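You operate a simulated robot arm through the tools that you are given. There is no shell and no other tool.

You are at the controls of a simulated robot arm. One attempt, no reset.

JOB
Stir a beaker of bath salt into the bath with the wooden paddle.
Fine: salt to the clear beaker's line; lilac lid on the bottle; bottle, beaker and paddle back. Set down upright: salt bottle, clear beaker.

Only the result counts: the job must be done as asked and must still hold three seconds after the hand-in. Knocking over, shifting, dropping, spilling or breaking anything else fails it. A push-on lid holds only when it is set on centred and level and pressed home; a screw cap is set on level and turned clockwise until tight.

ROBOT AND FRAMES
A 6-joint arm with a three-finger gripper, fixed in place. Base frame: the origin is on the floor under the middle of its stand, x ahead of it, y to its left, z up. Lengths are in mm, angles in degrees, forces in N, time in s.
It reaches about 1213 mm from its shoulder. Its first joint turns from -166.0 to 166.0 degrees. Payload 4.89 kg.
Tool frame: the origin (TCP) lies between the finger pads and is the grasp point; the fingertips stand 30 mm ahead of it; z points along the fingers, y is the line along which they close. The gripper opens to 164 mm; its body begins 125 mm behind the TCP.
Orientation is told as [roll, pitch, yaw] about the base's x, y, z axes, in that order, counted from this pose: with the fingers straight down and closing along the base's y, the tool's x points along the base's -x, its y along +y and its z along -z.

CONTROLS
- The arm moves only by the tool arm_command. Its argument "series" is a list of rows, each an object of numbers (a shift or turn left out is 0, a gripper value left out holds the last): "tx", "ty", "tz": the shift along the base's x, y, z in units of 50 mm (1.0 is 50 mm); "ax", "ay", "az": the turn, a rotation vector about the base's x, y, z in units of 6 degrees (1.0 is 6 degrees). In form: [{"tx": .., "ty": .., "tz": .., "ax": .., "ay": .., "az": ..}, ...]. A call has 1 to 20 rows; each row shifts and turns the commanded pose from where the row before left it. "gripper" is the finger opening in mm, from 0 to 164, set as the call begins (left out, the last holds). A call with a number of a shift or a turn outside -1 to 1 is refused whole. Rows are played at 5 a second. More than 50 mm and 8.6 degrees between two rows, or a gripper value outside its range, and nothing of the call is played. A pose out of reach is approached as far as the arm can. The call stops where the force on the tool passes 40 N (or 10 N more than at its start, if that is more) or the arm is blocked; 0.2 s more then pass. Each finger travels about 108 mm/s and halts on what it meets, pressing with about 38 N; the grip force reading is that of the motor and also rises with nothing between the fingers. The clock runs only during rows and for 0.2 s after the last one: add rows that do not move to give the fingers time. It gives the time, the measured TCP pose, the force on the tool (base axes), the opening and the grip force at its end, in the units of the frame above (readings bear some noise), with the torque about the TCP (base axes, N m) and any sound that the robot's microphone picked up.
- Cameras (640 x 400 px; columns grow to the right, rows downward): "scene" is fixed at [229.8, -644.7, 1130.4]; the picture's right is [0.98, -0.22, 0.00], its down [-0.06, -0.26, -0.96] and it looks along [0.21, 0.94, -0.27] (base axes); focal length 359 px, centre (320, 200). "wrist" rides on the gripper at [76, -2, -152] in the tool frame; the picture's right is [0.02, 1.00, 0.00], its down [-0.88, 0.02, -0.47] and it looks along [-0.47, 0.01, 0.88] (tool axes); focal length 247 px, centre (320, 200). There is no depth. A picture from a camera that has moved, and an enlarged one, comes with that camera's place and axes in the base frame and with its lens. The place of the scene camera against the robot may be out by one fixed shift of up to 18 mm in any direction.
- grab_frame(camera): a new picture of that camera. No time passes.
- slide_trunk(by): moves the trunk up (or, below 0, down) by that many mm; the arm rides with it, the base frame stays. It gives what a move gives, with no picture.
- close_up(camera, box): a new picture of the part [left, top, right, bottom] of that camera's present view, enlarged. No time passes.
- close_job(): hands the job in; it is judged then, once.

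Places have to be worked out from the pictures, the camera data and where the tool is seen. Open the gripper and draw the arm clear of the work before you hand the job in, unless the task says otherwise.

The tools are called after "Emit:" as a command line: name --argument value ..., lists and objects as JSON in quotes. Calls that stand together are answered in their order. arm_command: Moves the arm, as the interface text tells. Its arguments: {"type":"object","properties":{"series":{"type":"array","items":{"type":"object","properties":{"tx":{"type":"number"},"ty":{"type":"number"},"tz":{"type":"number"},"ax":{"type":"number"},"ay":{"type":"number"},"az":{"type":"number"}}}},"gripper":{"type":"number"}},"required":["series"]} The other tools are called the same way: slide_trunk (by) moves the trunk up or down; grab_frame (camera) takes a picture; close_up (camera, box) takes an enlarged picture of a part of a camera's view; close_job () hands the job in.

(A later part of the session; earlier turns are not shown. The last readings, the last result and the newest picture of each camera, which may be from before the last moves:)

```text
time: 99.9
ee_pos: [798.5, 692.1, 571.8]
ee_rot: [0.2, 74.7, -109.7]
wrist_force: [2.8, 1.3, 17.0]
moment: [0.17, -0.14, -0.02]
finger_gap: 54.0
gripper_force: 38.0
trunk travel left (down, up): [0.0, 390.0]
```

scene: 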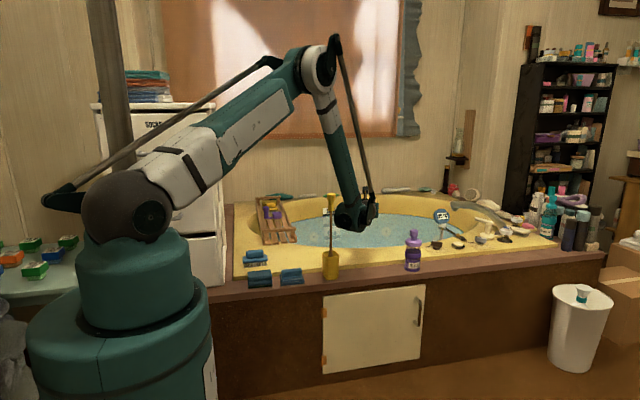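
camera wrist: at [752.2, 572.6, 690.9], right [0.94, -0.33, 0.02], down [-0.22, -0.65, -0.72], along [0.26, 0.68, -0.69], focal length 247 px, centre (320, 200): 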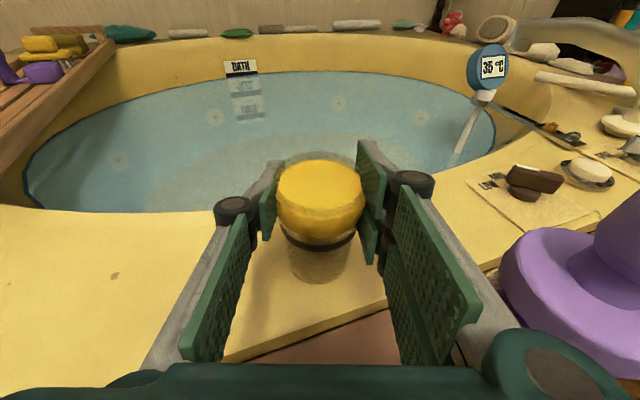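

The beaker is on the deck (17 N). I'll ease off half a millimetre and open the fingers to 85 mm.

Emit:
arm_command --series '[{"tz": 0.01}, {}]'

Emit:
arm_command --gripper 85 --series '[{}, {}, {}]'

Emit:
grab_frame --camera "wrist"

```text
time: 100.5
ee_pos: [797.2, 691.3, 571.9]
ee_rot: [0.1, 74.6, -109.7]
wrist_force: [3.3, 2.4, 16.4]
moment: [0.33, -0.19, 0.0]
finger_gap: 54.3
gripper_force: 38.4
trunk travel left (down, up): [0.0, 390.0]
```

```text
time: 101.3
ee_pos: [799.2, 691.3, 571.4]
ee_rot: [0.2, 74.6, -109.7]
wrist_force: [0.0, 0.7, -0.1]
moment: [-0.02, 0.01, -0.04]
finger_gap: 84.9
gripper_force: 0.0
trunk travel left (down, up): [0.0, 390.0]
```

```text
taken
camera wrist: at [751.5, 573.2, 685.2], right [0.94, -0.33, 0.02], down [-0.22, -0.65, -0.72], along [0.26, 0.68, -0.69], focal length 247 px, centre (320, 200)
```

wrist: 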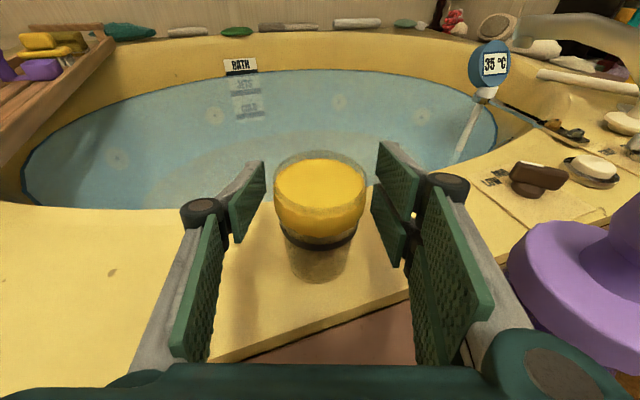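

The beaker stands upright exactly where it was. I'll retreat straight up.

Emit:
arm_command --series '[{"tz": 0.3}, {"tz": 0.5}, {"tz": 0.6}, {"tz": 0.7}, {"tz": 0.7}, {"tz": 0.7}, {"tz": 0.7}, {}]'

Emit:
grab_frame --camera "wrist"

Emit:
grab_frame --camera "scene"

Emit:
close_up --camera "scene" --box '[300, 180, 400, 290]'

```text
time: 103.1
ee_pos: [797.4, 692.9, 780.0]
ee_rot: [0.0, 74.7, -109.8]
wrist_force: [0.8, 0.5, 0.5]
moment: [0.03, 0.0, 0.05]
finger_gap: 84.9
gripper_force: 0.0
trunk travel left (down, up): [0.0, 390.0]
```

```text
taken
camera wrist: at [751.6, 574.8, 894.4], right [0.94, -0.33, 0.02], down [-0.22, -0.65, -0.72], along [0.26, 0.68, -0.69], focal length 247 px, centre (320, 200)
```

wrist: 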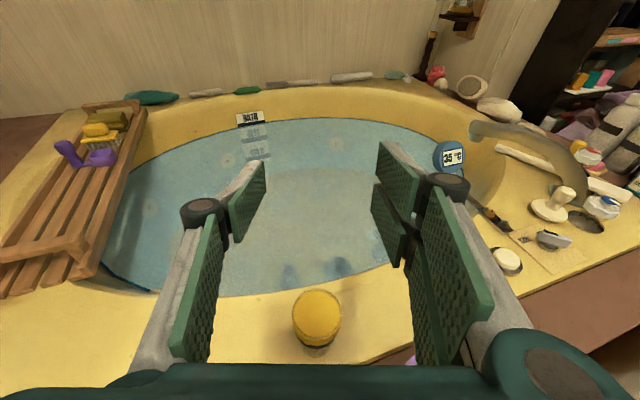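

```text
taken
```

scene: 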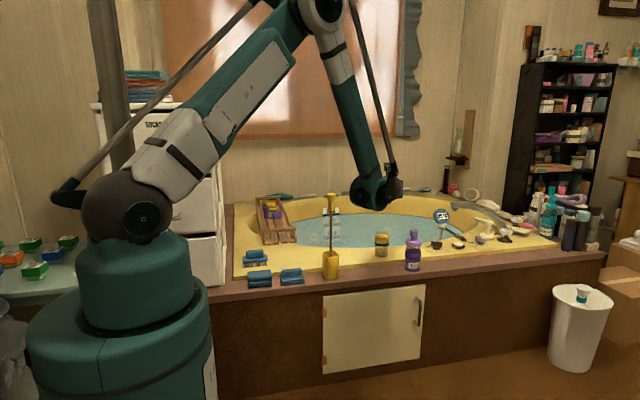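

```text
3.64 times, centred on (350, 235) of scene
camera zoom: at [229.8, -644.7, 1130.4], right [0.98, -0.22, 0.0], down [-0.06, -0.26, -0.96], along [0.21, 0.94, -0.27], focal length 1304 px, centre (211, 73)
```

zoom: 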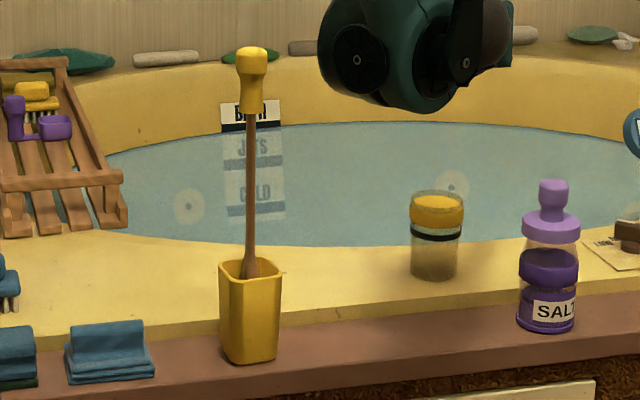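

Bottle and beaker are both in place. Now the paddle, in its yellow holder near (541,575) with its handle at z≈740–806. I'll raise the hand and turn the fingers straight down.

Emit:
arm_command --gripper 100 --series '[{"tz": 0.28, "ax": -0.9038, "ay": 0.3288}, {"tz": 0.28, "ax": -0.9038, "ay": 0.3288}, {"tz": 0.28, "ax": -0.9038, "ay": 0.3288}, {"tz": 0.28, "ax": -0.9038, "ay": 0.3288}, {"tz": 0.28, "ax": -0.9038, "ay": 0.3288}, {"tz": 0.28, "ax": -0.9038, "ay": 0.3288}, {"tz": 0.28, "ax": -0.9038, "ay": 0.3288}, {"tz": 0.28, "ax": -0.9038, "ay": 0.3288}, {"tz": 0.28, "ax": -0.9038, "ay": 0.3288}, {"tz": 0.28, "ax": -0.9038, "ay": 0.3288}, {"tz": 0.28, "ax": -0.9038, "ay": 0.3288}, {"tz": 0.28, "ax": -0.9038, "ay": 0.3288}, {"tz": 0.28, "ax": -0.9038, "ay": 0.3288}, {}]'

Emit:
grab_frame --camera "wrist"

Emit:
grab_frame --camera "scene"

```text
time: 106.1
ee_pos: [797.2, 692.1, 963.7]
ee_rot: [-0.2, -0.4, -109.9]
wrist_force: [-0.6, -1.0, -0.5]
moment: [0.04, 0.01, -0.04]
finger_gap: 100.0
gripper_force: 0.0
trunk travel left (down, up): [0.0, 390.0]
```

```text
taken
camera wrist: at [820.4, 765.2, 1115.3], right [0.95, -0.32, 0.0], down [-0.28, -0.83, 0.48], along [-0.16, -0.45, -0.88], focal length 247 px, centre (320, 200)
```

wrist: 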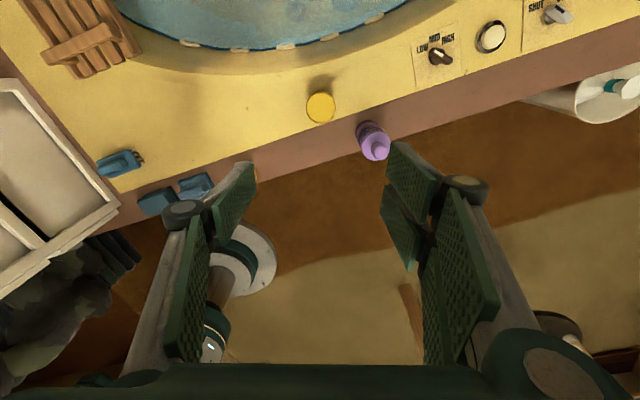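

```text
taken
```

scene: 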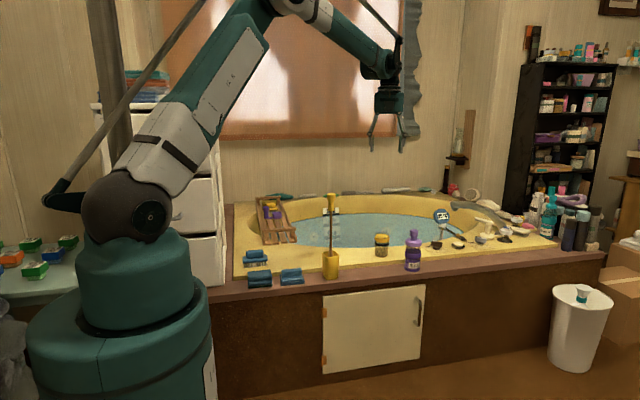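

Fingers are down. I'll move over the paddle at a safe height (tips at z≈934, handle top ≈806).

Emit:
arm_command --series '[{"tx": -0.73, "ty": -0.334}, {"tx": -0.73, "ty": -0.334}, {"tx": -0.73, "ty": -0.334}, {"tx": -0.73, "ty": -0.334}, {"tx": -0.73, "ty": -0.334}, {"tx": -0.73, "ty": -0.334}, {"tx": -0.73, "ty": -0.334}, {}]'

Emit:
grab_frame --camera "wrist"

Emit:
grab_frame --camera "scene"

```text
time: 107.9
ee_pos: [542.3, 574.8, 964.1]
ee_rot: [-0.2, -0.3, -109.9]
wrist_force: [0.8, 0.7, -0.3]
moment: [-0.03, 0.12, 0.04]
finger_gap: 100.0
gripper_force: 0.0
trunk travel left (down, up): [0.0, 390.0]
```

```text
taken
camera wrist: at [566.2, 648.2, 1116.1], right [0.95, -0.32, 0.0], down [-0.28, -0.83, 0.48], along [-0.16, -0.45, -0.88], focal length 247 px, centre (320, 200)
```

wrist: 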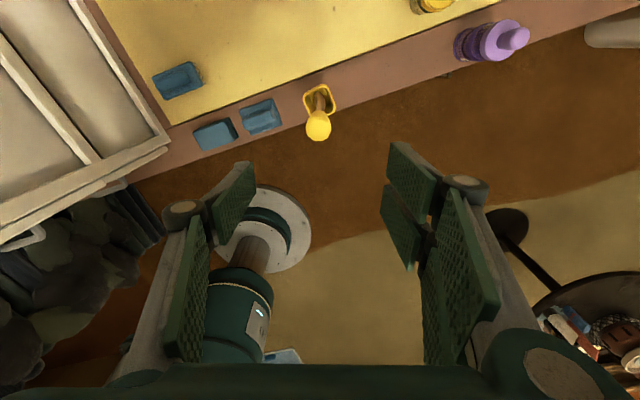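

```text
taken
```

scene: 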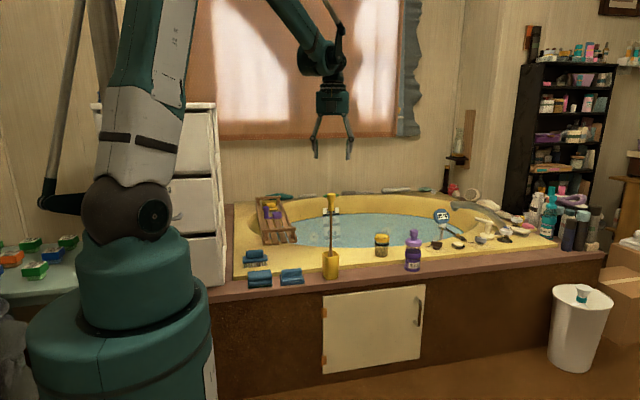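

Emit:
close_up --camera "wrist" --box '[290, 70, 350, 150]'

Emit:
close_up --camera "scene" --box '[300, 180, 360, 285]'

```text
5.00 times, centred on (320, 110) of wrist
camera zoom: at [566.2, 648.2, 1116.1], right [0.95, -0.32, 0.0], down [-0.28, -0.83, 0.48], along [-0.16, -0.45, -0.88], focal length 1235 px, centre (320, 650)
```

zoom: 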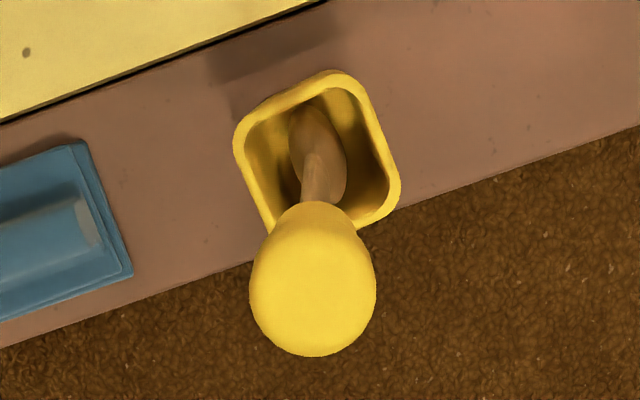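

```text
3.81 times, centred on (330, 232) of scene
camera zoom: at [229.8, -644.7, 1130.4], right [0.98, -0.22, 0.0], down [-0.06, -0.26, -0.96], along [0.21, 0.94, -0.27], focal length 1366 px, centre (282, 76)
```

zoom: 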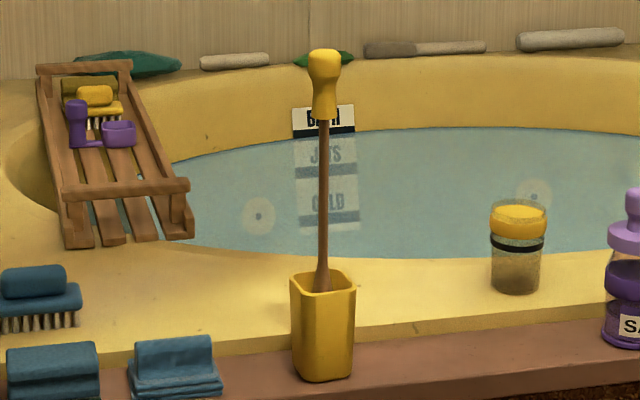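

The handle's bulb is about 10 mm further in +y than the TCP, at (543,585.5), top z≈810. I'll correct and descend partway to check.

Emit:
arm_command --series '[{"tx": 0.014, "ty": 0.19, "tz": -0.3}, {"tz": -0.6}, {"tz": -0.6}, {"tz": -0.5}, {}]'

Emit:
grab_frame --camera "wrist"

Emit:
close_up --camera "scene" --box '[290, 120, 380, 220]'

```text
time: 109.1
ee_pos: [544.0, 584.1, 862.1]
ee_rot: [-0.2, -0.3, -109.9]
wrist_force: [-0.3, 0.2, 0.2]
moment: [0.0, 0.0, -0.01]
finger_gap: 99.9
gripper_force: 0.0
trunk travel left (down, up): [0.0, 390.0]
```

```text
taken
camera wrist: at [567.2, 658.1, 1013.9], right [0.95, -0.32, 0.0], down [-0.28, -0.83, 0.48], along [-0.16, -0.45, -0.88], focal length 247 px, centre (320, 200)
```

wrist: 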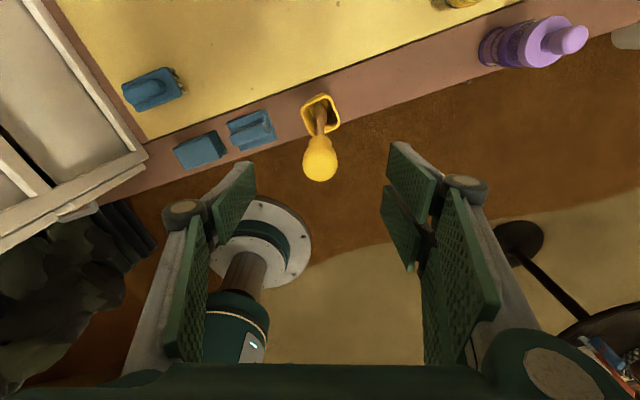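

```text
4.00 times, centred on (335, 170) of scene
camera zoom: at [229.8, -644.7, 1130.4], right [0.98, -0.22, 0.0], down [-0.06, -0.26, -0.96], along [0.21, 0.94, -0.27], focal length 1434 px, centre (260, 320)
```

zoom: 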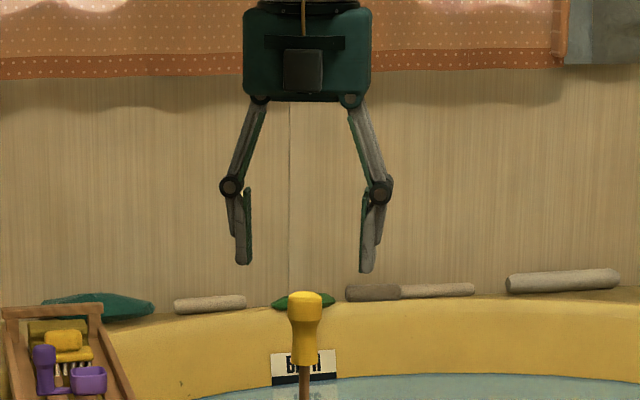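

The handle is centred between the fingers. I'll go down until the TCP is at the bulb (z≈785).

Emit:
arm_command --series '[{"ty": 0.015, "tz": -0.4}, {"tz": -0.5}, {"tz": -0.4}, {"tz": -0.24}, {}]'

Emit:
grab_frame --camera "wrist"

Emit:
close_up --camera "scene" --box '[290, 140, 380, 240]'

```text
time: 110.3
ee_pos: [542.4, 584.3, 785.2]
ee_rot: [-0.1, -0.3, -109.8]
wrist_force: [-1.0, -0.4, 0.4]
moment: [0.0, 0.01, 0.0]
finger_gap: 100.0
gripper_force: 0.0
trunk travel left (down, up): [0.0, 390.0]
```

```text
taken
camera wrist: at [566.0, 657.6, 936.9], right [0.95, -0.32, 0.0], down [-0.28, -0.83, 0.48], along [-0.16, -0.45, -0.88], focal length 247 px, centre (320, 200)
```

wrist: 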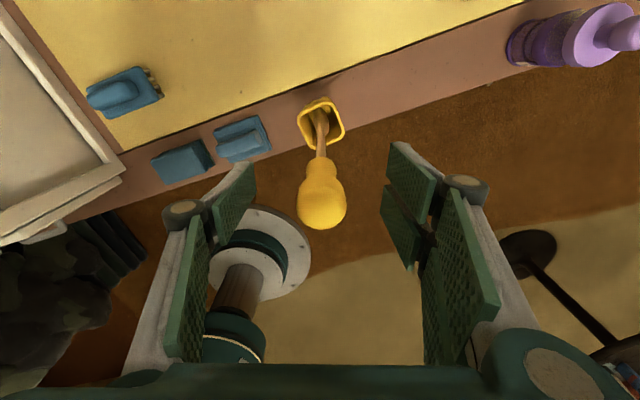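

```text
4.00 times, centred on (335, 190) of scene
camera zoom: at [229.8, -644.7, 1130.4], right [0.98, -0.22, 0.0], down [-0.06, -0.26, -0.96], along [0.21, 0.94, -0.27], focal length 1434 px, centre (260, 240)
```

zoom: 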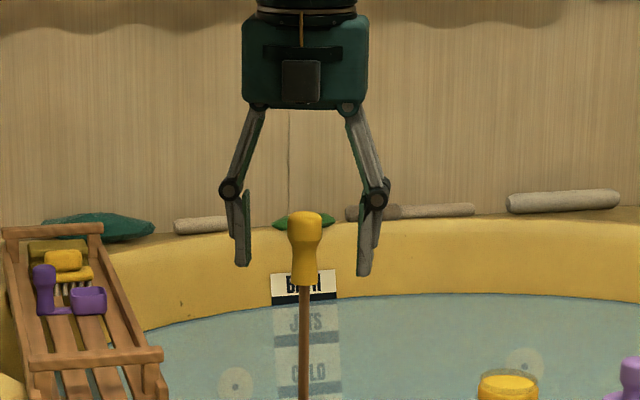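

The bulb sits in the middle of the pads. Closing on the handle.

Emit:
arm_command --gripper 10 --series '[{}, {}, {}, {}, {}]'

Emit:
grab_frame --camera "wrist"

Emit:
close_up --camera "scene" --box '[290, 140, 380, 290]'

```text
time: 111.5
ee_pos: [542.4, 584.8, 784.3]
ee_rot: [-0.2, -0.3, -109.9]
wrist_force: [0.2, 0.0, -0.6]
moment: [0.02, -0.02, 0.0]
finger_gap: 28.6
gripper_force: 38.1
trunk travel left (down, up): [0.0, 390.0]
```

```text
taken
camera wrist: at [566.1, 657.8, 936.8], right [0.95, -0.32, 0.0], down [-0.28, -0.83, 0.48], along [-0.16, -0.45, -0.88], focal length 247 px, centre (320, 200)
```

wrist: 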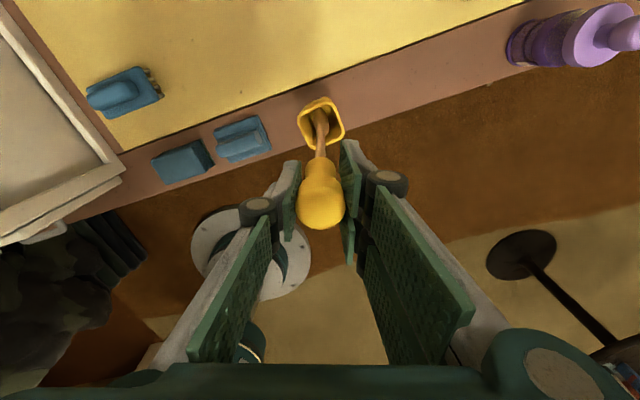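

```text
2.67 times, centred on (335, 215) of scene
camera zoom: at [229.8, -644.7, 1130.4], right [0.98, -0.22, 0.0], down [-0.06, -0.26, -0.96], along [0.21, 0.94, -0.27], focal length 956 px, centre (280, 160)
```

zoom: 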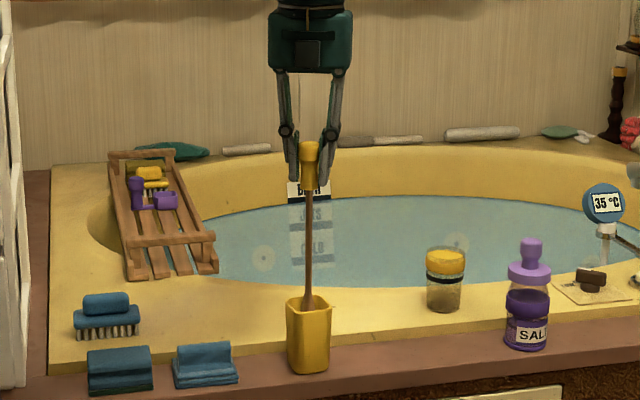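

Handle gripped (28.6 mm, 38 N). Lifting the paddle straight up out of its holder.

Emit:
arm_command --series '[{"tz": 0.2}, {"tz": 0.4}, {"tz": 0.5}, {"tz": 0.5}, {"tz": 0.5}, {"tz": 0.5}, {"tz": 0.5}, {"tz": 0.3}, {}]'

Emit:
grab_frame --camera "wrist"

Emit:
close_up --camera "scene" --box '[270, 80, 400, 290]'

```text
time: 113.5
ee_pos: [542.4, 586.2, 955.1]
ee_rot: [-0.2, -0.3, -109.9]
wrist_force: [0.8, 0.4, -2.6]
moment: [-0.02, 0.0, 0.0]
finger_gap: 28.8
gripper_force: 38.2
trunk travel left (down, up): [0.0, 390.0]
```

```text
taken
camera wrist: at [567.0, 659.0, 1107.4], right [0.95, -0.32, 0.0], down [-0.28, -0.83, 0.48], along [-0.16, -0.45, -0.88], focal length 247 px, centre (320, 200)
```

wrist: 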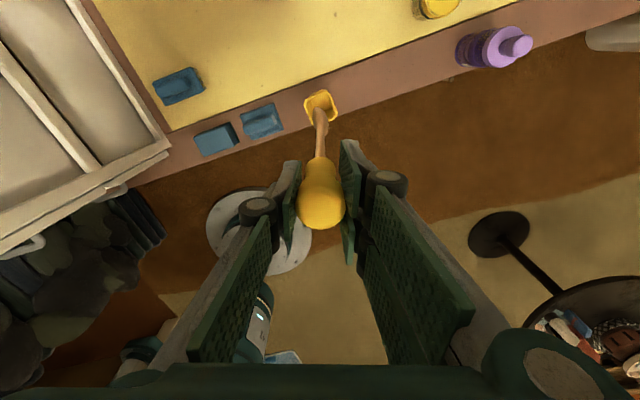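

```text
1.90 times, centred on (335, 185) of scene
camera zoom: at [229.8, -644.7, 1130.4], right [0.98, -0.22, 0.0], down [-0.06, -0.26, -0.96], along [0.21, 0.94, -0.27], focal length 683 px, centre (291, 229)
```

zoom: 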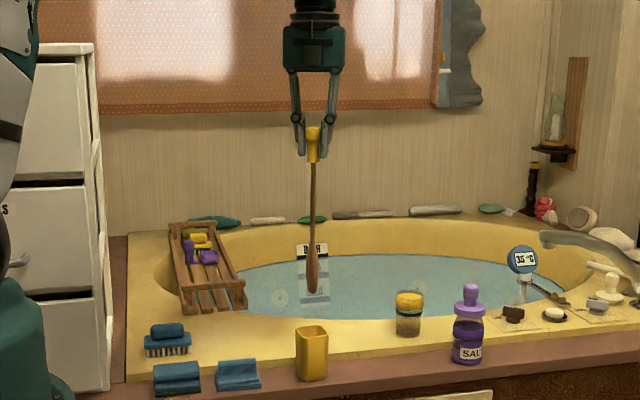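

The paddle is out and hanging vertically, with its blade tip about 306 mm below the TCP. I'll carry it over the water near (650,880), staying high.

Emit:
arm_command --series '[{"tx": 0.2, "ty": 0.5}, {"tx": 0.3, "ty": 0.8}, {"tx": 0.3, "ty": 0.8}, {"tx": 0.3, "ty": 0.8}, {"tx": 0.3, "ty": 0.8}, {"tx": 0.3, "ty": 0.8}, {"tx": 0.3, "ty": 0.8}, {"tx": 0.15, "ty": 0.5}, {}]'

Emit:
grab_frame --camera "wrist"

Emit:
grab_frame --camera "scene"

```text
time: 115.5
ee_pos: [647.9, 873.9, 956.0]
ee_rot: [-0.2, -0.3, -109.9]
wrist_force: [0.7, -0.6, -1.7]
moment: [0.02, -0.01, 0.03]
finger_gap: 29.0
gripper_force: 37.7
trunk travel left (down, up): [0.0, 390.0]
```

```text
taken
camera wrist: at [673.0, 948.1, 1106.9], right [0.95, -0.32, 0.0], down [-0.28, -0.83, 0.48], along [-0.16, -0.45, -0.88], focal length 247 px, centre (320, 200)
```

wrist: 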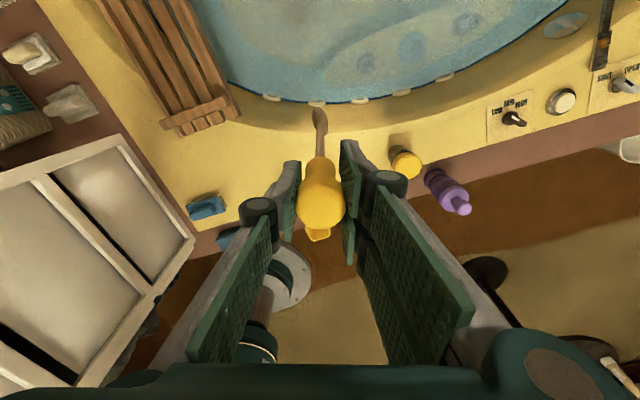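

```text
taken
```

scene: 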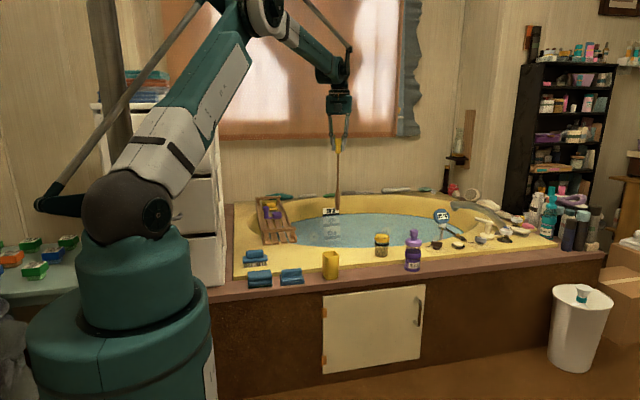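

The wrist and earlier views together put the waterline at z≈366, its near edge at (645,866) and (726,844). The paddle tip is right above the edge, so I'll lower a little (tip still above the deck) and move further out to about (690,935).

Emit:
arm_command --series '[{"tz": -0.5}, {"tz": -0.8}, {"tz": -0.7}, {"tx": 0.21, "ty": 0.3}, {"tx": 0.21, "ty": 0.3}, {"tx": 0.21, "ty": 0.3}, {"tx": 0.21, "ty": 0.32}, {}]'

Emit:
grab_frame --camera "wrist"

Emit:
grab_frame --camera "scene"

```text
time: 117.3
ee_pos: [692.7, 937.9, 857.5]
ee_rot: [-0.3, -0.3, -109.9]
wrist_force: [-0.3, 0.4, -2.6]
moment: [0.05, -0.03, 0.0]
finger_gap: 28.8
gripper_force: 37.7
trunk travel left (down, up): [0.0, 390.0]
```

```text
taken
camera wrist: at [716.8, 1010.9, 1008.8], right [0.95, -0.32, 0.0], down [-0.28, -0.83, 0.48], along [-0.16, -0.45, -0.88], focal length 247 px, centre (320, 200)
```

wrist: 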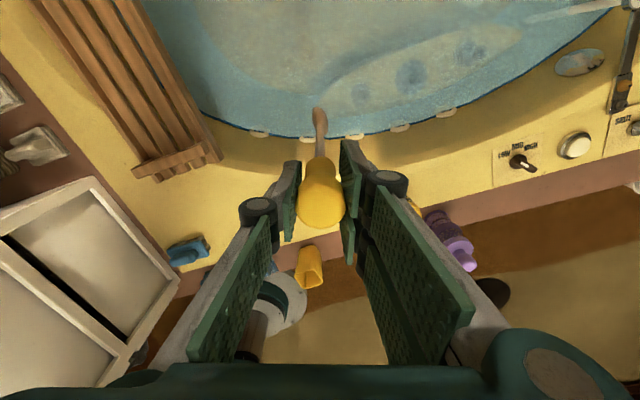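

```text
taken
```

scene: 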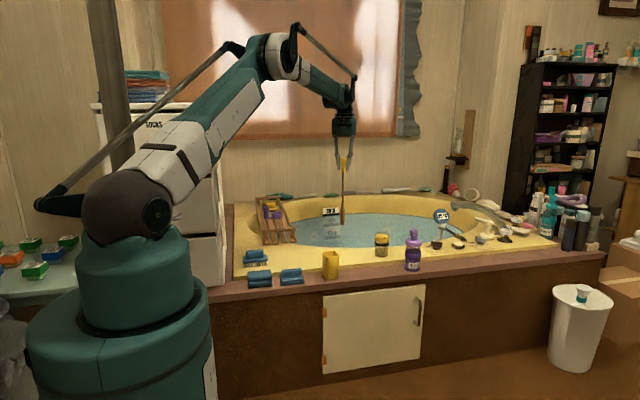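

The blade tip is over open water with about 65 mm margin to the edge. Lowering the paddle into the water.

Emit:
arm_command --series '[{"tz": -0.6}, {"tz": -0.6}, {"tz": -0.6}, {"tz": -0.6}, {"tz": -0.5}, {"tz": -0.4}, {"tz": -0.4}, {"tz": -0.3}, {}]'

Emit:
grab_frame --camera "wrist"

Emit:
close_up --camera "scene" --box '[280, 150, 400, 260]'

```text
time: 119.3
ee_pos: [691.8, 937.6, 656.6]
ee_rot: [-0.1, -0.3, -110.0]
wrist_force: [-0.3, -0.4, -1.6]
moment: [0.07, 0.03, 0.01]
finger_gap: 28.8
gripper_force: 38.0
trunk travel left (down, up): [0.0, 390.0]
```

```text
taken
camera wrist: at [716.0, 1010.0, 807.5], right [0.95, -0.32, 0.0], down [-0.28, -0.83, 0.48], along [-0.16, -0.45, -0.88], focal length 247 px, centre (320, 200)
```

wrist: 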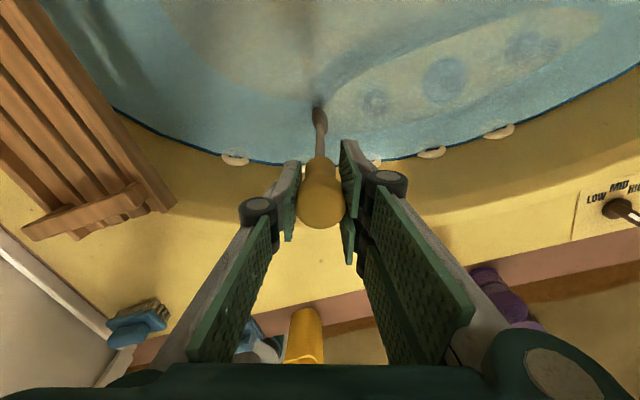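

```text
3.64 times, centred on (340, 205) of scene
camera zoom: at [229.8, -644.7, 1130.4], right [0.98, -0.22, 0.0], down [-0.06, -0.26, -0.96], along [0.21, 0.94, -0.27], focal length 1304 px, centre (247, 182)
```

zoom: 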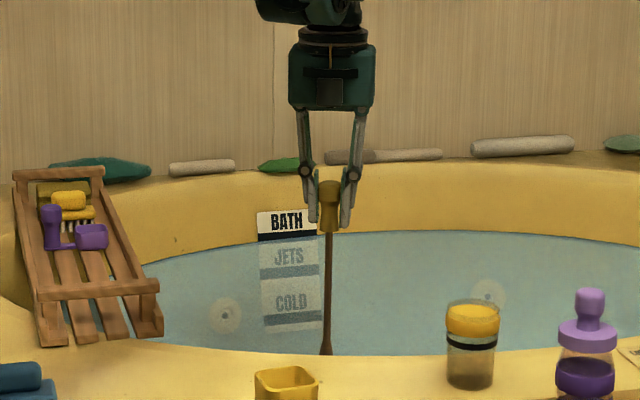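

Emit:
close_up --camera "wrist" --box '[270, 70, 370, 170]'

```text
4.00 times, centred on (320, 120) of wrist
camera zoom: at [716.0, 1010.0, 807.5], right [0.95, -0.32, 0.0], down [-0.28, -0.83, 0.48], along [-0.16, -0.45, -0.88], focal length 988 px, centre (320, 520)
```

zoom: 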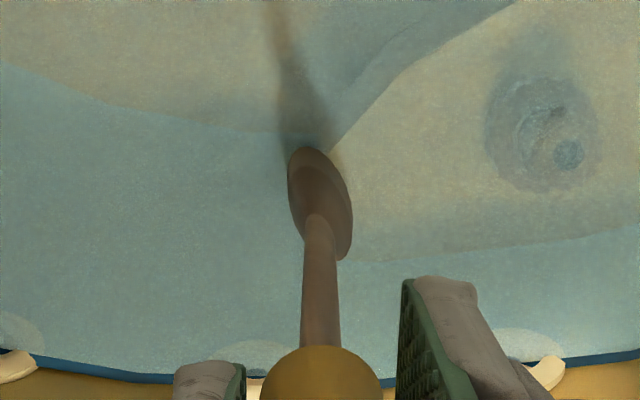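

The blade tip is just at the water surface. I'll lower another 55 mm to submerge most of the blade, watching for contact with the bottom.

Emit:
arm_command --series '[{"tz": -0.2}, {"tz": -0.2}, {"tz": -0.2}, {"tz": -0.2}, {"tz": -0.2}, {"tz": -0.1}, {}]'

Emit:
grab_frame --camera "wrist"

Emit:
close_up --camera "wrist" --box '[270, 70, 370, 170]'

```text
time: 120.9
ee_pos: [691.8, 935.9, 600.1]
ee_rot: [-0.3, -0.4, -109.8]
wrist_force: [0.0, 0.0, -1.5]
moment: [0.01, -0.02, -0.01]
finger_gap: 28.4
gripper_force: 38.0
trunk travel left (down, up): [0.0, 390.0]
```

```text
taken
camera wrist: at [716.1, 1009.3, 753.0], right [0.95, -0.32, 0.0], down [-0.28, -0.83, 0.48], along [-0.16, -0.45, -0.88], focal length 247 px, centre (320, 200)
```

wrist: 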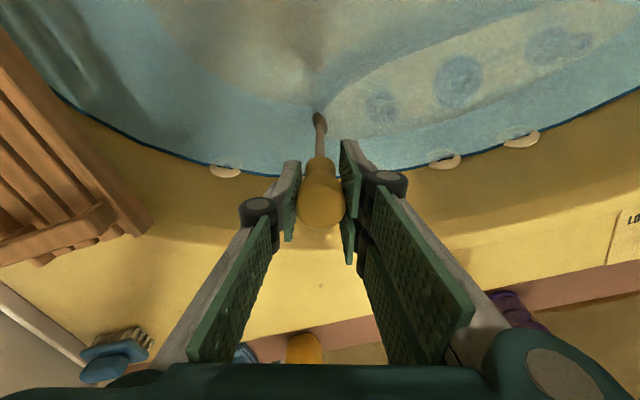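

```text
4.00 times, centred on (320, 120) of wrist
camera zoom: at [716.1, 1009.3, 753.0], right [0.95, -0.32, 0.0], down [-0.28, -0.83, 0.48], along [-0.16, -0.45, -0.88], focal length 988 px, centre (320, 520)
```

zoom: 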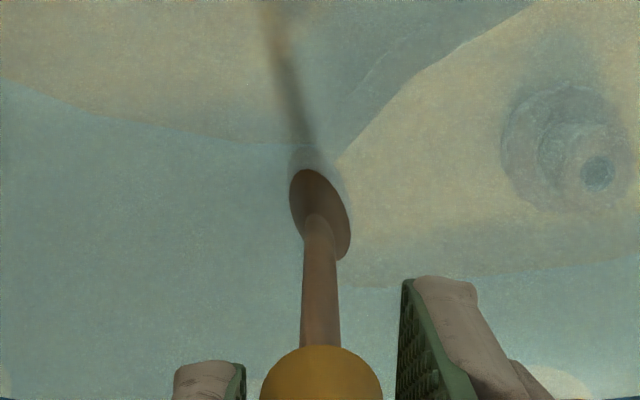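

Only the lower part of the blade is tinted, so it's just partly submerged. I'll go down another 45 mm in small steps, watching the force.

Emit:
arm_command --series '[{"tz": -0.2}, {"tz": -0.2}, {"tz": -0.2}, {"tz": -0.2}, {"tz": -0.1}, {}]'

Emit:
close_up --camera "wrist" --box '[270, 70, 370, 170]'

Emit:
grab_frame --camera "scene"

```text
time: 122.1
ee_pos: [692.3, 935.9, 565.6]
ee_rot: [-0.2, -0.2, -110.0]
wrist_force: [0.2, 1.1, 29.9]
moment: [-0.25, -0.12, 0.02]
finger_gap: 28.7
gripper_force: 37.7
trunk travel left (down, up): [0.0, 390.0]
stopped in row 5: the force on the tool passed its limit at 46 N (the readings are from after the stop); the commanded pose is now the measured one
```

```text
4.00 times, centred on (320, 120) of wrist
camera zoom: at [715.8, 1008.4, 716.8], right [0.95, -0.32, 0.0], down [-0.28, -0.83, 0.48], along [-0.15, -0.45, -0.88], focal length 988 px, centre (320, 520)
```

zoom: 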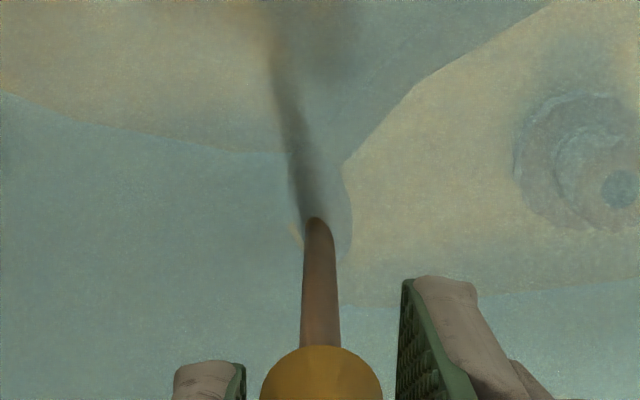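

```text
taken
```

scene: 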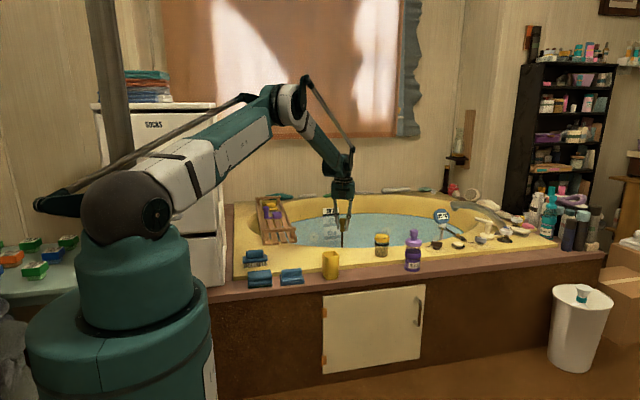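

The blade touched the tub floor at TCP z≈564, so it's now fully under water. I'll raise it about 14 mm off the floor, shift 8 mm away from the wall, and make one gentle elliptical stirring loop.

Emit:
arm_command --series '[{"tz": 0.2}, {"tz": 0.1, "ty": 0.16}, {"tx": 0.3, "ty": 0.038}, {"tx": 0.22, "ty": 0.102}, {"tx": 0.08, "ty": 0.14}, {"tx": -0.08, "ty": 0.14}, {"tx": -0.22, "ty": 0.102}, {"tx": -0.3, "ty": 0.038}, {"tx": -0.3, "ty": -0.038}, {"tx": -0.22, "ty": -0.102}, {"tx": -0.08, "ty": -0.14}, {"tx": 0.08, "ty": -0.14}, {"tx": 0.22, "ty": -0.102}, {"tx": 0.3, "ty": -0.038}]'

Emit:
close_up --camera "wrist" --box '[220, 40, 420, 240]'

```text
time: 125.1
ee_pos: [691.7, 943.3, 578.1]
ee_rot: [-0.3, -0.3, -109.8]
wrist_force: [0.0, 0.0, -1.8]
moment: [-0.01, -0.08, -0.01]
finger_gap: 28.7
gripper_force: 37.8
trunk travel left (down, up): [0.0, 390.0]
```

```text
2.00 times, centred on (320, 140) of wrist
camera zoom: at [715.8, 1017.5, 729.3], right [0.95, -0.32, 0.0], down [-0.28, -0.83, 0.48], along [-0.16, -0.45, -0.88], focal length 494 px, centre (320, 320)
```

zoom: 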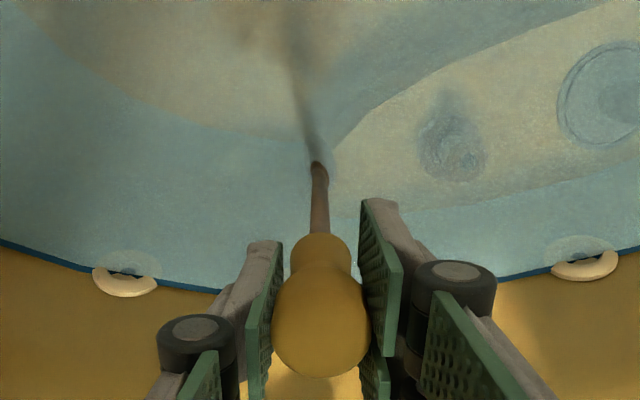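

The loop ran freely with the blade submerged and the paddle still upright in the grip. I'll stir several more loops.

Emit:
arm_command --series '[{"tx": 0.412, "ty": 0.054}, {"tx": 0.254, "ty": 0.14}, {"ty": 0.172}, {"tx": -0.254, "ty": 0.14}, {"tx": -0.412, "ty": 0.054}, {"tx": -0.412, "ty": -0.054}, {"tx": -0.254, "ty": -0.14}, {"ty": -0.172}, {"tx": 0.254, "ty": -0.14}, {"tx": 0.412, "ty": -0.054}, {"tx": 0.412, "ty": 0.054}, {"tx": 0.254, "ty": 0.14}, {"ty": 0.172}, {"tx": -0.254, "ty": 0.14}, {"tx": -0.412, "ty": 0.054}, {"tx": -0.412, "ty": -0.054}, {"tx": -0.254, "ty": -0.14}, {"ty": -0.172}, {"tx": 0.254, "ty": -0.14}, {"tx": 0.412, "ty": -0.054}]'

Emit:
arm_command --series '[{"tx": 0.412, "ty": 0.054}, {"tx": 0.254, "ty": 0.14}, {"ty": 0.172}, {"tx": -0.254, "ty": 0.14}, {"tx": -0.412, "ty": 0.054}, {"tx": -0.412, "ty": -0.054}, {"tx": -0.254, "ty": -0.14}, {"ty": -0.172}, {"tx": 0.254, "ty": -0.14}, {"tx": 0.412, "ty": -0.054}, {"tx": 0.412, "ty": 0.054}, {"tx": 0.254, "ty": 0.14}, {"ty": 0.172}, {"tx": -0.254, "ty": 0.14}, {"tx": -0.412, "ty": 0.054}, {"tx": -0.412, "ty": -0.054}, {"tx": -0.254, "ty": -0.14}, {"ty": -0.172}, {"tx": 0.254, "ty": -0.14}, {"tx": 0.412, "ty": -0.054}]'

Emit:
grab_frame --camera "wrist"

Emit:
grab_frame --camera "scene"

```text
time: 129.3
ee_pos: [692.2, 943.5, 576.8]
ee_rot: [-0.2, -0.3, -110.0]
wrist_force: [-0.3, 0.3, -1.9]
moment: [-0.06, -0.06, -0.01]
finger_gap: 28.9
gripper_force: 38.0
trunk travel left (down, up): [0.0, 390.0]
```

```text
time: 133.5
ee_pos: [691.3, 943.9, 576.5]
ee_rot: [-0.4, -0.4, -109.9]
wrist_force: [-0.8, 0.1, -1.8]
moment: [-0.07, -0.1, -0.01]
finger_gap: 28.4
gripper_force: 38.0
trunk travel left (down, up): [0.0, 390.0]
```

```text
taken
camera wrist: at [714.8, 1017.7, 728.5], right [0.95, -0.32, 0.0], down [-0.28, -0.83, 0.48], along [-0.15, -0.45, -0.88], focal length 247 px, centre (320, 200)
```

wrist: 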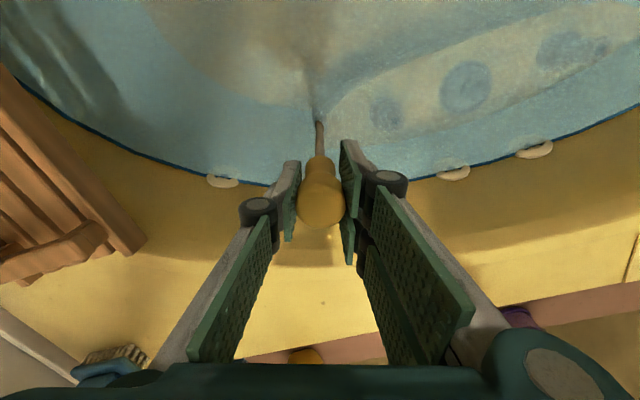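

```text
taken
```

scene: 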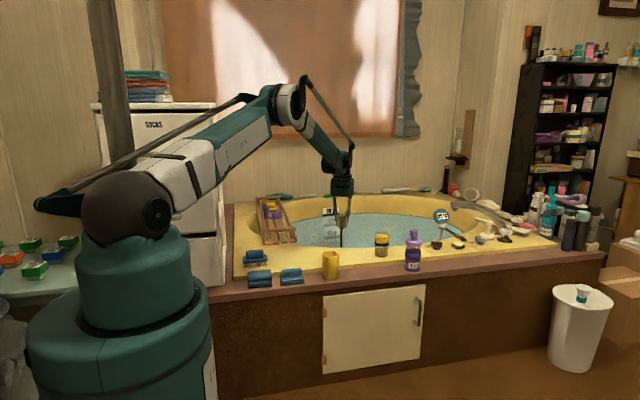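

Five loops are done without resistance. I'll add two more for good measure, then lift the paddle out.

Emit:
arm_command --series '[{"tx": 0.412, "ty": 0.054}, {"tx": 0.254, "ty": 0.14}, {"ty": 0.172}, {"tx": -0.254, "ty": 0.14}, {"tx": -0.412, "ty": 0.054}, {"tx": -0.412, "ty": -0.054}, {"tx": -0.254, "ty": -0.14}, {"ty": -0.172}, {"tx": 0.254, "ty": -0.14}, {"tx": 0.412, "ty": -0.054}, {"tx": 0.412, "ty": 0.054}, {"tx": 0.254, "ty": 0.14}, {"ty": 0.172}, {"tx": -0.254, "ty": 0.14}, {"tx": -0.412, "ty": 0.054}, {"tx": -0.412, "ty": -0.054}, {"tx": -0.254, "ty": -0.14}, {"ty": -0.172}, {"tx": 0.254, "ty": -0.14}, {"tx": 0.412, "ty": -0.054}]'

Emit:
arm_command --series '[{}, {"tz": 0.3}, {"tz": 0.5}, {"tz": 0.6}, {"tz": 0.6}, {"tz": 0.6}, {"tz": 0.6}, {"tz": 0.6}, {"tz": 0.6}, {"tz": 0.6}, {"tz": 0.6}, {}]'

Emit:
grab_frame --camera "wrist"

Emit:
close_up --camera "scene" --box '[270, 80, 400, 290]'

```text
time: 137.7
ee_pos: [691.4, 944.2, 575.6]
ee_rot: [-0.2, -0.3, -109.9]
wrist_force: [-0.2, 0.2, -2.1]
moment: [-0.04, -0.12, 0.03]
finger_gap: 28.7
gripper_force: 38.0
trunk travel left (down, up): [0.0, 390.0]
```

```text
time: 140.3
ee_pos: [690.8, 943.5, 856.5]
ee_rot: [-0.2, -0.4, -109.9]
wrist_force: [1.0, -1.0, -1.9]
moment: [-0.01, 0.02, -0.03]
finger_gap: 28.5
gripper_force: 38.1
trunk travel left (down, up): [0.0, 390.0]
```

```text
taken
camera wrist: at [715.0, 1017.4, 1009.0], right [0.95, -0.32, 0.0], down [-0.28, -0.83, 0.48], along [-0.16, -0.45, -0.88], focal length 247 px, centre (320, 200)
```

wrist: 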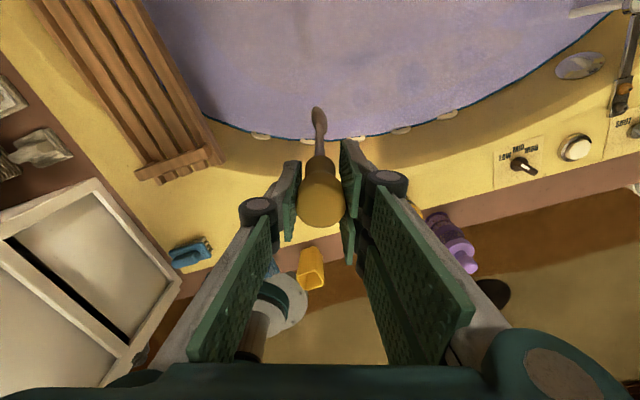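

```text
1.90 times, centred on (335, 185) of scene
camera zoom: at [229.8, -644.7, 1130.4], right [0.98, -0.22, 0.0], down [-0.06, -0.26, -0.96], along [0.21, 0.94, -0.27], focal length 683 px, centre (291, 229)
```

zoom: 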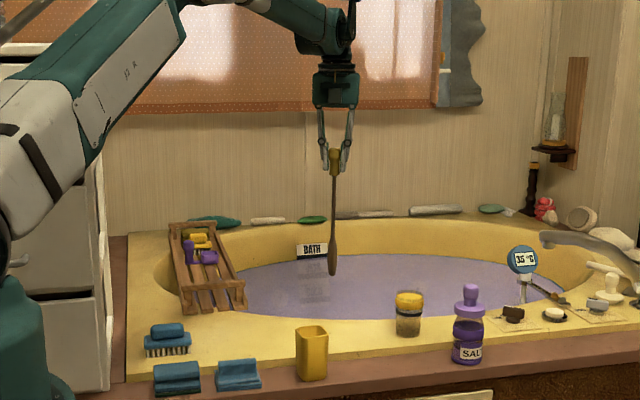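

The water has turned lilac: the salt is stirred in, and the paddle still hangs straight. I'll carry it back above its holder.

Emit:
arm_command --series '[{"tx": -0.21, "ty": -0.33, "tz": 0.3}, {"tx": -0.21, "ty": -0.33, "tz": 0.4}, {"tx": -0.21, "ty": -0.33, "tz": 0.5}, {"tx": -0.21, "ty": -0.33, "tz": 0.5}, {"tx": -0.2665, "ty": -0.73, "tz": 0.3}, {"tx": -0.2665, "ty": -0.73}, {"tx": -0.2665, "ty": -0.73}, {"tx": -0.2665, "ty": -0.73}, {"tx": -0.2665, "ty": -0.73}, {"tx": -0.2665, "ty": -0.73}, {"tx": -0.2665, "ty": -0.73}, {"tx": -0.2665, "ty": -0.73}, {}, {}]'

Emit:
grab_frame --camera "wrist"

Emit:
close_up --camera "wrist" --box '[270, 70, 370, 170]'

Emit:
close_up --camera "scene" --box '[270, 80, 400, 290]'

```text
time: 143.3
ee_pos: [541.2, 587.9, 957.9]
ee_rot: [-0.2, -0.4, -109.8]
wrist_force: [-0.9, -0.4, -2.4]
moment: [-0.04, -0.01, 0.01]
finger_gap: 28.8
gripper_force: 38.0
trunk travel left (down, up): [0.0, 390.0]
```

```text
taken
camera wrist: at [564.9, 659.8, 1109.9], right [0.95, -0.32, 0.0], down [-0.28, -0.83, 0.48], along [-0.16, -0.45, -0.88], focal length 247 px, centre (320, 200)
```

wrist: 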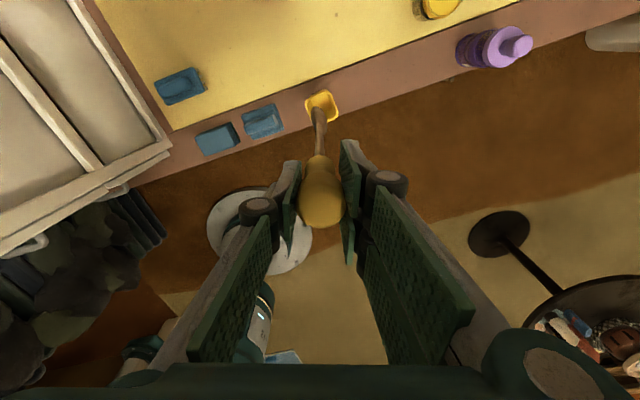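

```text
4.00 times, centred on (320, 120) of wrist
camera zoom: at [564.9, 659.8, 1109.9], right [0.95, -0.32, 0.0], down [-0.28, -0.83, 0.48], along [-0.16, -0.45, -0.88], focal length 988 px, centre (320, 520)
```

zoom: 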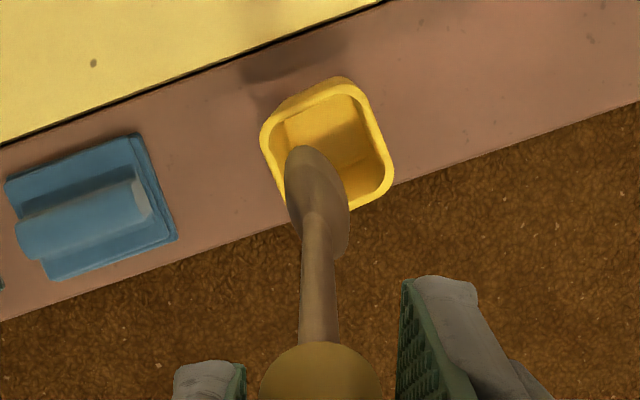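

```text
1.90 times, centred on (335, 185) of scene
camera zoom: at [229.8, -644.7, 1130.4], right [0.98, -0.22, 0.0], down [-0.06, -0.26, -0.96], along [0.21, 0.94, -0.27], focal length 683 px, centre (291, 229)
```

zoom: 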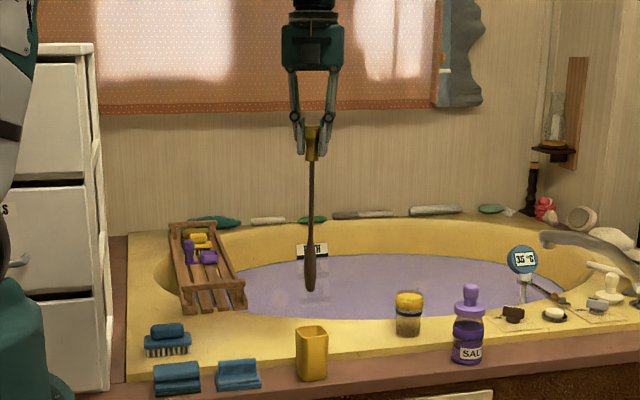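

The paddle is above the holder. From the picture the holder's centre is near (544,589) against the paddle axis at (541,587.7), so I'll shift +2.5 mm in x and lower until the blade tip is just above the rim.

Emit:
arm_command --series '[{"tx": 0.05, "ty": 0.006, "tz": -0.3}, {"tz": -0.4}, {"tz": -0.4}, {"tz": -0.35}, {}]'

Emit:
close_up --camera "wrist" --box '[270, 70, 370, 170]'

Emit:
close_up --camera "scene" --box '[300, 190, 370, 285]'

```text
time: 144.5
ee_pos: [545.7, 585.3, 883.6]
ee_rot: [-0.3, -0.3, -109.9]
wrist_force: [-0.5, -0.3, -1.2]
moment: [0.05, -0.01, 0.01]
finger_gap: 28.7
gripper_force: 38.1
trunk travel left (down, up): [0.0, 390.0]
```

```text
4.00 times, centred on (320, 120) of wrist
camera zoom: at [569.5, 659.6, 1036.0], right [0.95, -0.32, 0.0], down [-0.28, -0.83, 0.48], along [-0.16, -0.45, -0.88], focal length 988 px, centre (320, 520)
```

zoom: 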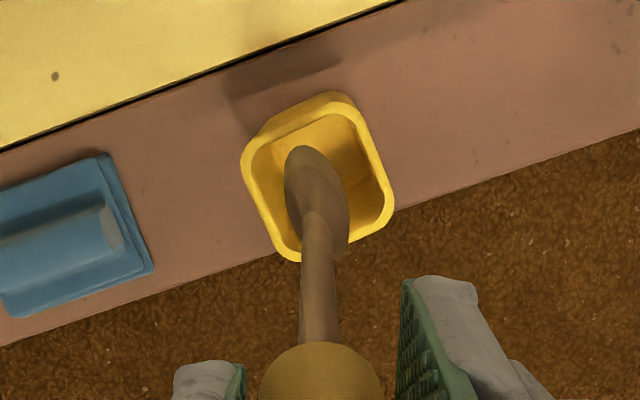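

```text
4.21 times, centred on (335, 238) of scene
camera zoom: at [229.8, -644.7, 1130.4], right [0.98, -0.22, 0.0], down [-0.06, -0.26, -0.96], along [0.21, 0.94, -0.27], focal length 1510 px, centre (257, 42)
```

zoom: 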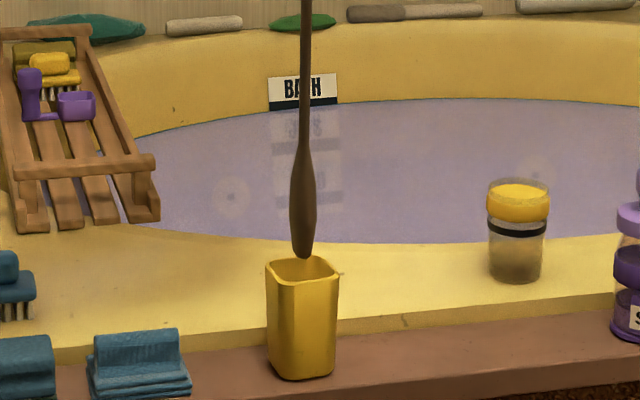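

In both views the blade tip is centred over the holder opening within about 1 mm. Lowering it into the holder.

Emit:
arm_command --series '[{"tz": -0.2}, {"tz": -0.25}, {"tz": -0.25}, {"tz": -0.3}, {"tz": -0.3}, {"tz": -0.3}, {"tz": -0.2}, {}]'

Emit:
close_up --camera "wrist" --box '[270, 70, 370, 170]'

Emit:
close_up --camera "scene" --box '[290, 150, 370, 285]'

```text
time: 146.3
ee_pos: [546.4, 585.2, 794.4]
ee_rot: [-0.2, -0.3, -109.9]
wrist_force: [0.3, -0.4, -1.7]
moment: [-0.01, 0.0, -0.01]
finger_gap: 28.5
gripper_force: 37.8
trunk travel left (down, up): [0.0, 390.0]
```

```text
4.00 times, centred on (320, 120) of wrist
camera zoom: at [570.6, 658.8, 946.1], right [0.95, -0.32, 0.0], down [-0.28, -0.83, 0.48], along [-0.16, -0.45, -0.88], focal length 988 px, centre (320, 520)
```

zoom: 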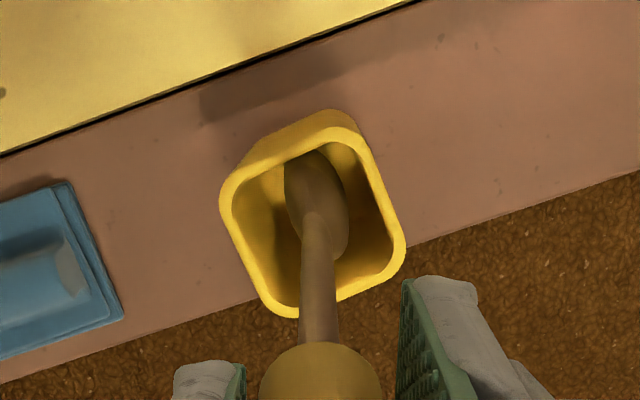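

```text
2.96 times, centred on (330, 218) of scene
camera zoom: at [229.8, -644.7, 1130.4], right [0.98, -0.22, 0.0], down [-0.06, -0.26, -0.96], along [0.21, 0.94, -0.27], focal length 1062 px, centre (290, 148)
```

zoom: 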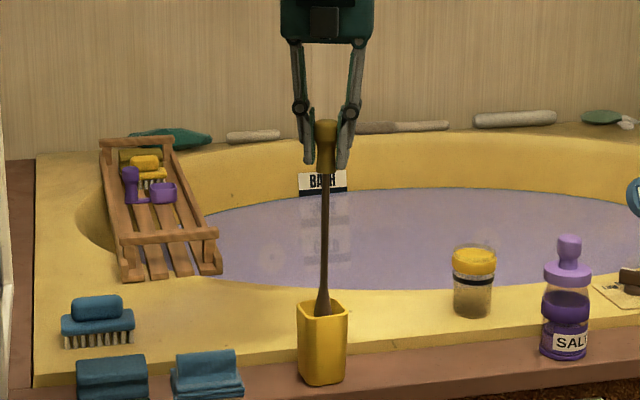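

The blade is inside the holder without touching. I'll lower the last 10 mm slowly until it stands.

Emit:
arm_command --series '[{"tz": -0.06}, {"tz": -0.06}, {"tz": -0.04}, {"tz": -0.02}, {}]'

```text
time: 147.5
ee_pos: [545.4, 585.4, 786.0]
ee_rot: [-0.3, -0.4, -109.9]
wrist_force: [-0.1, 1.3, -2.5]
moment: [0.0, -0.01, 0.01]
finger_gap: 28.6
gripper_force: 37.8
trunk travel left (down, up): [0.0, 390.0]
```

Emit:
arm_command --series '[{"tz": -0.02}, {"tz": -0.02}, {}]'

Emit:
close_up --camera "scene" --box '[290, 150, 370, 285]'

```text
time: 148.3
ee_pos: [545.9, 585.7, 783.9]
ee_rot: [-0.1, -0.3, -109.9]
wrist_force: [0.2, 1.2, 28.7]
moment: [0.11, -0.11, -0.01]
finger_gap: 28.6
gripper_force: 37.9
trunk travel left (down, up): [0.0, 390.0]
```

```text
2.96 times, centred on (330, 218) of scene
camera zoom: at [229.8, -644.7, 1130.4], right [0.98, -0.22, 0.0], down [-0.06, -0.26, -0.96], along [0.21, 0.94, -0.27], focal length 1062 px, centre (290, 148)
```

zoom: 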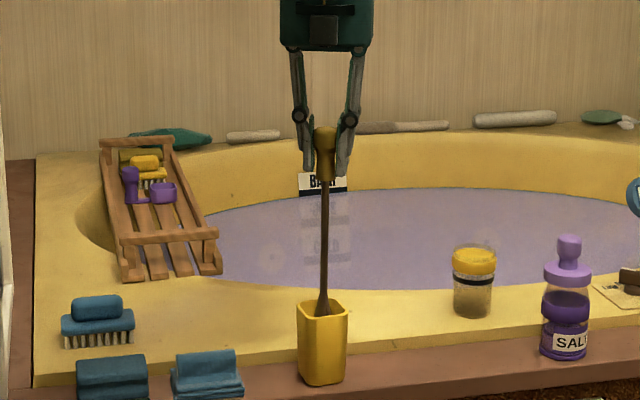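

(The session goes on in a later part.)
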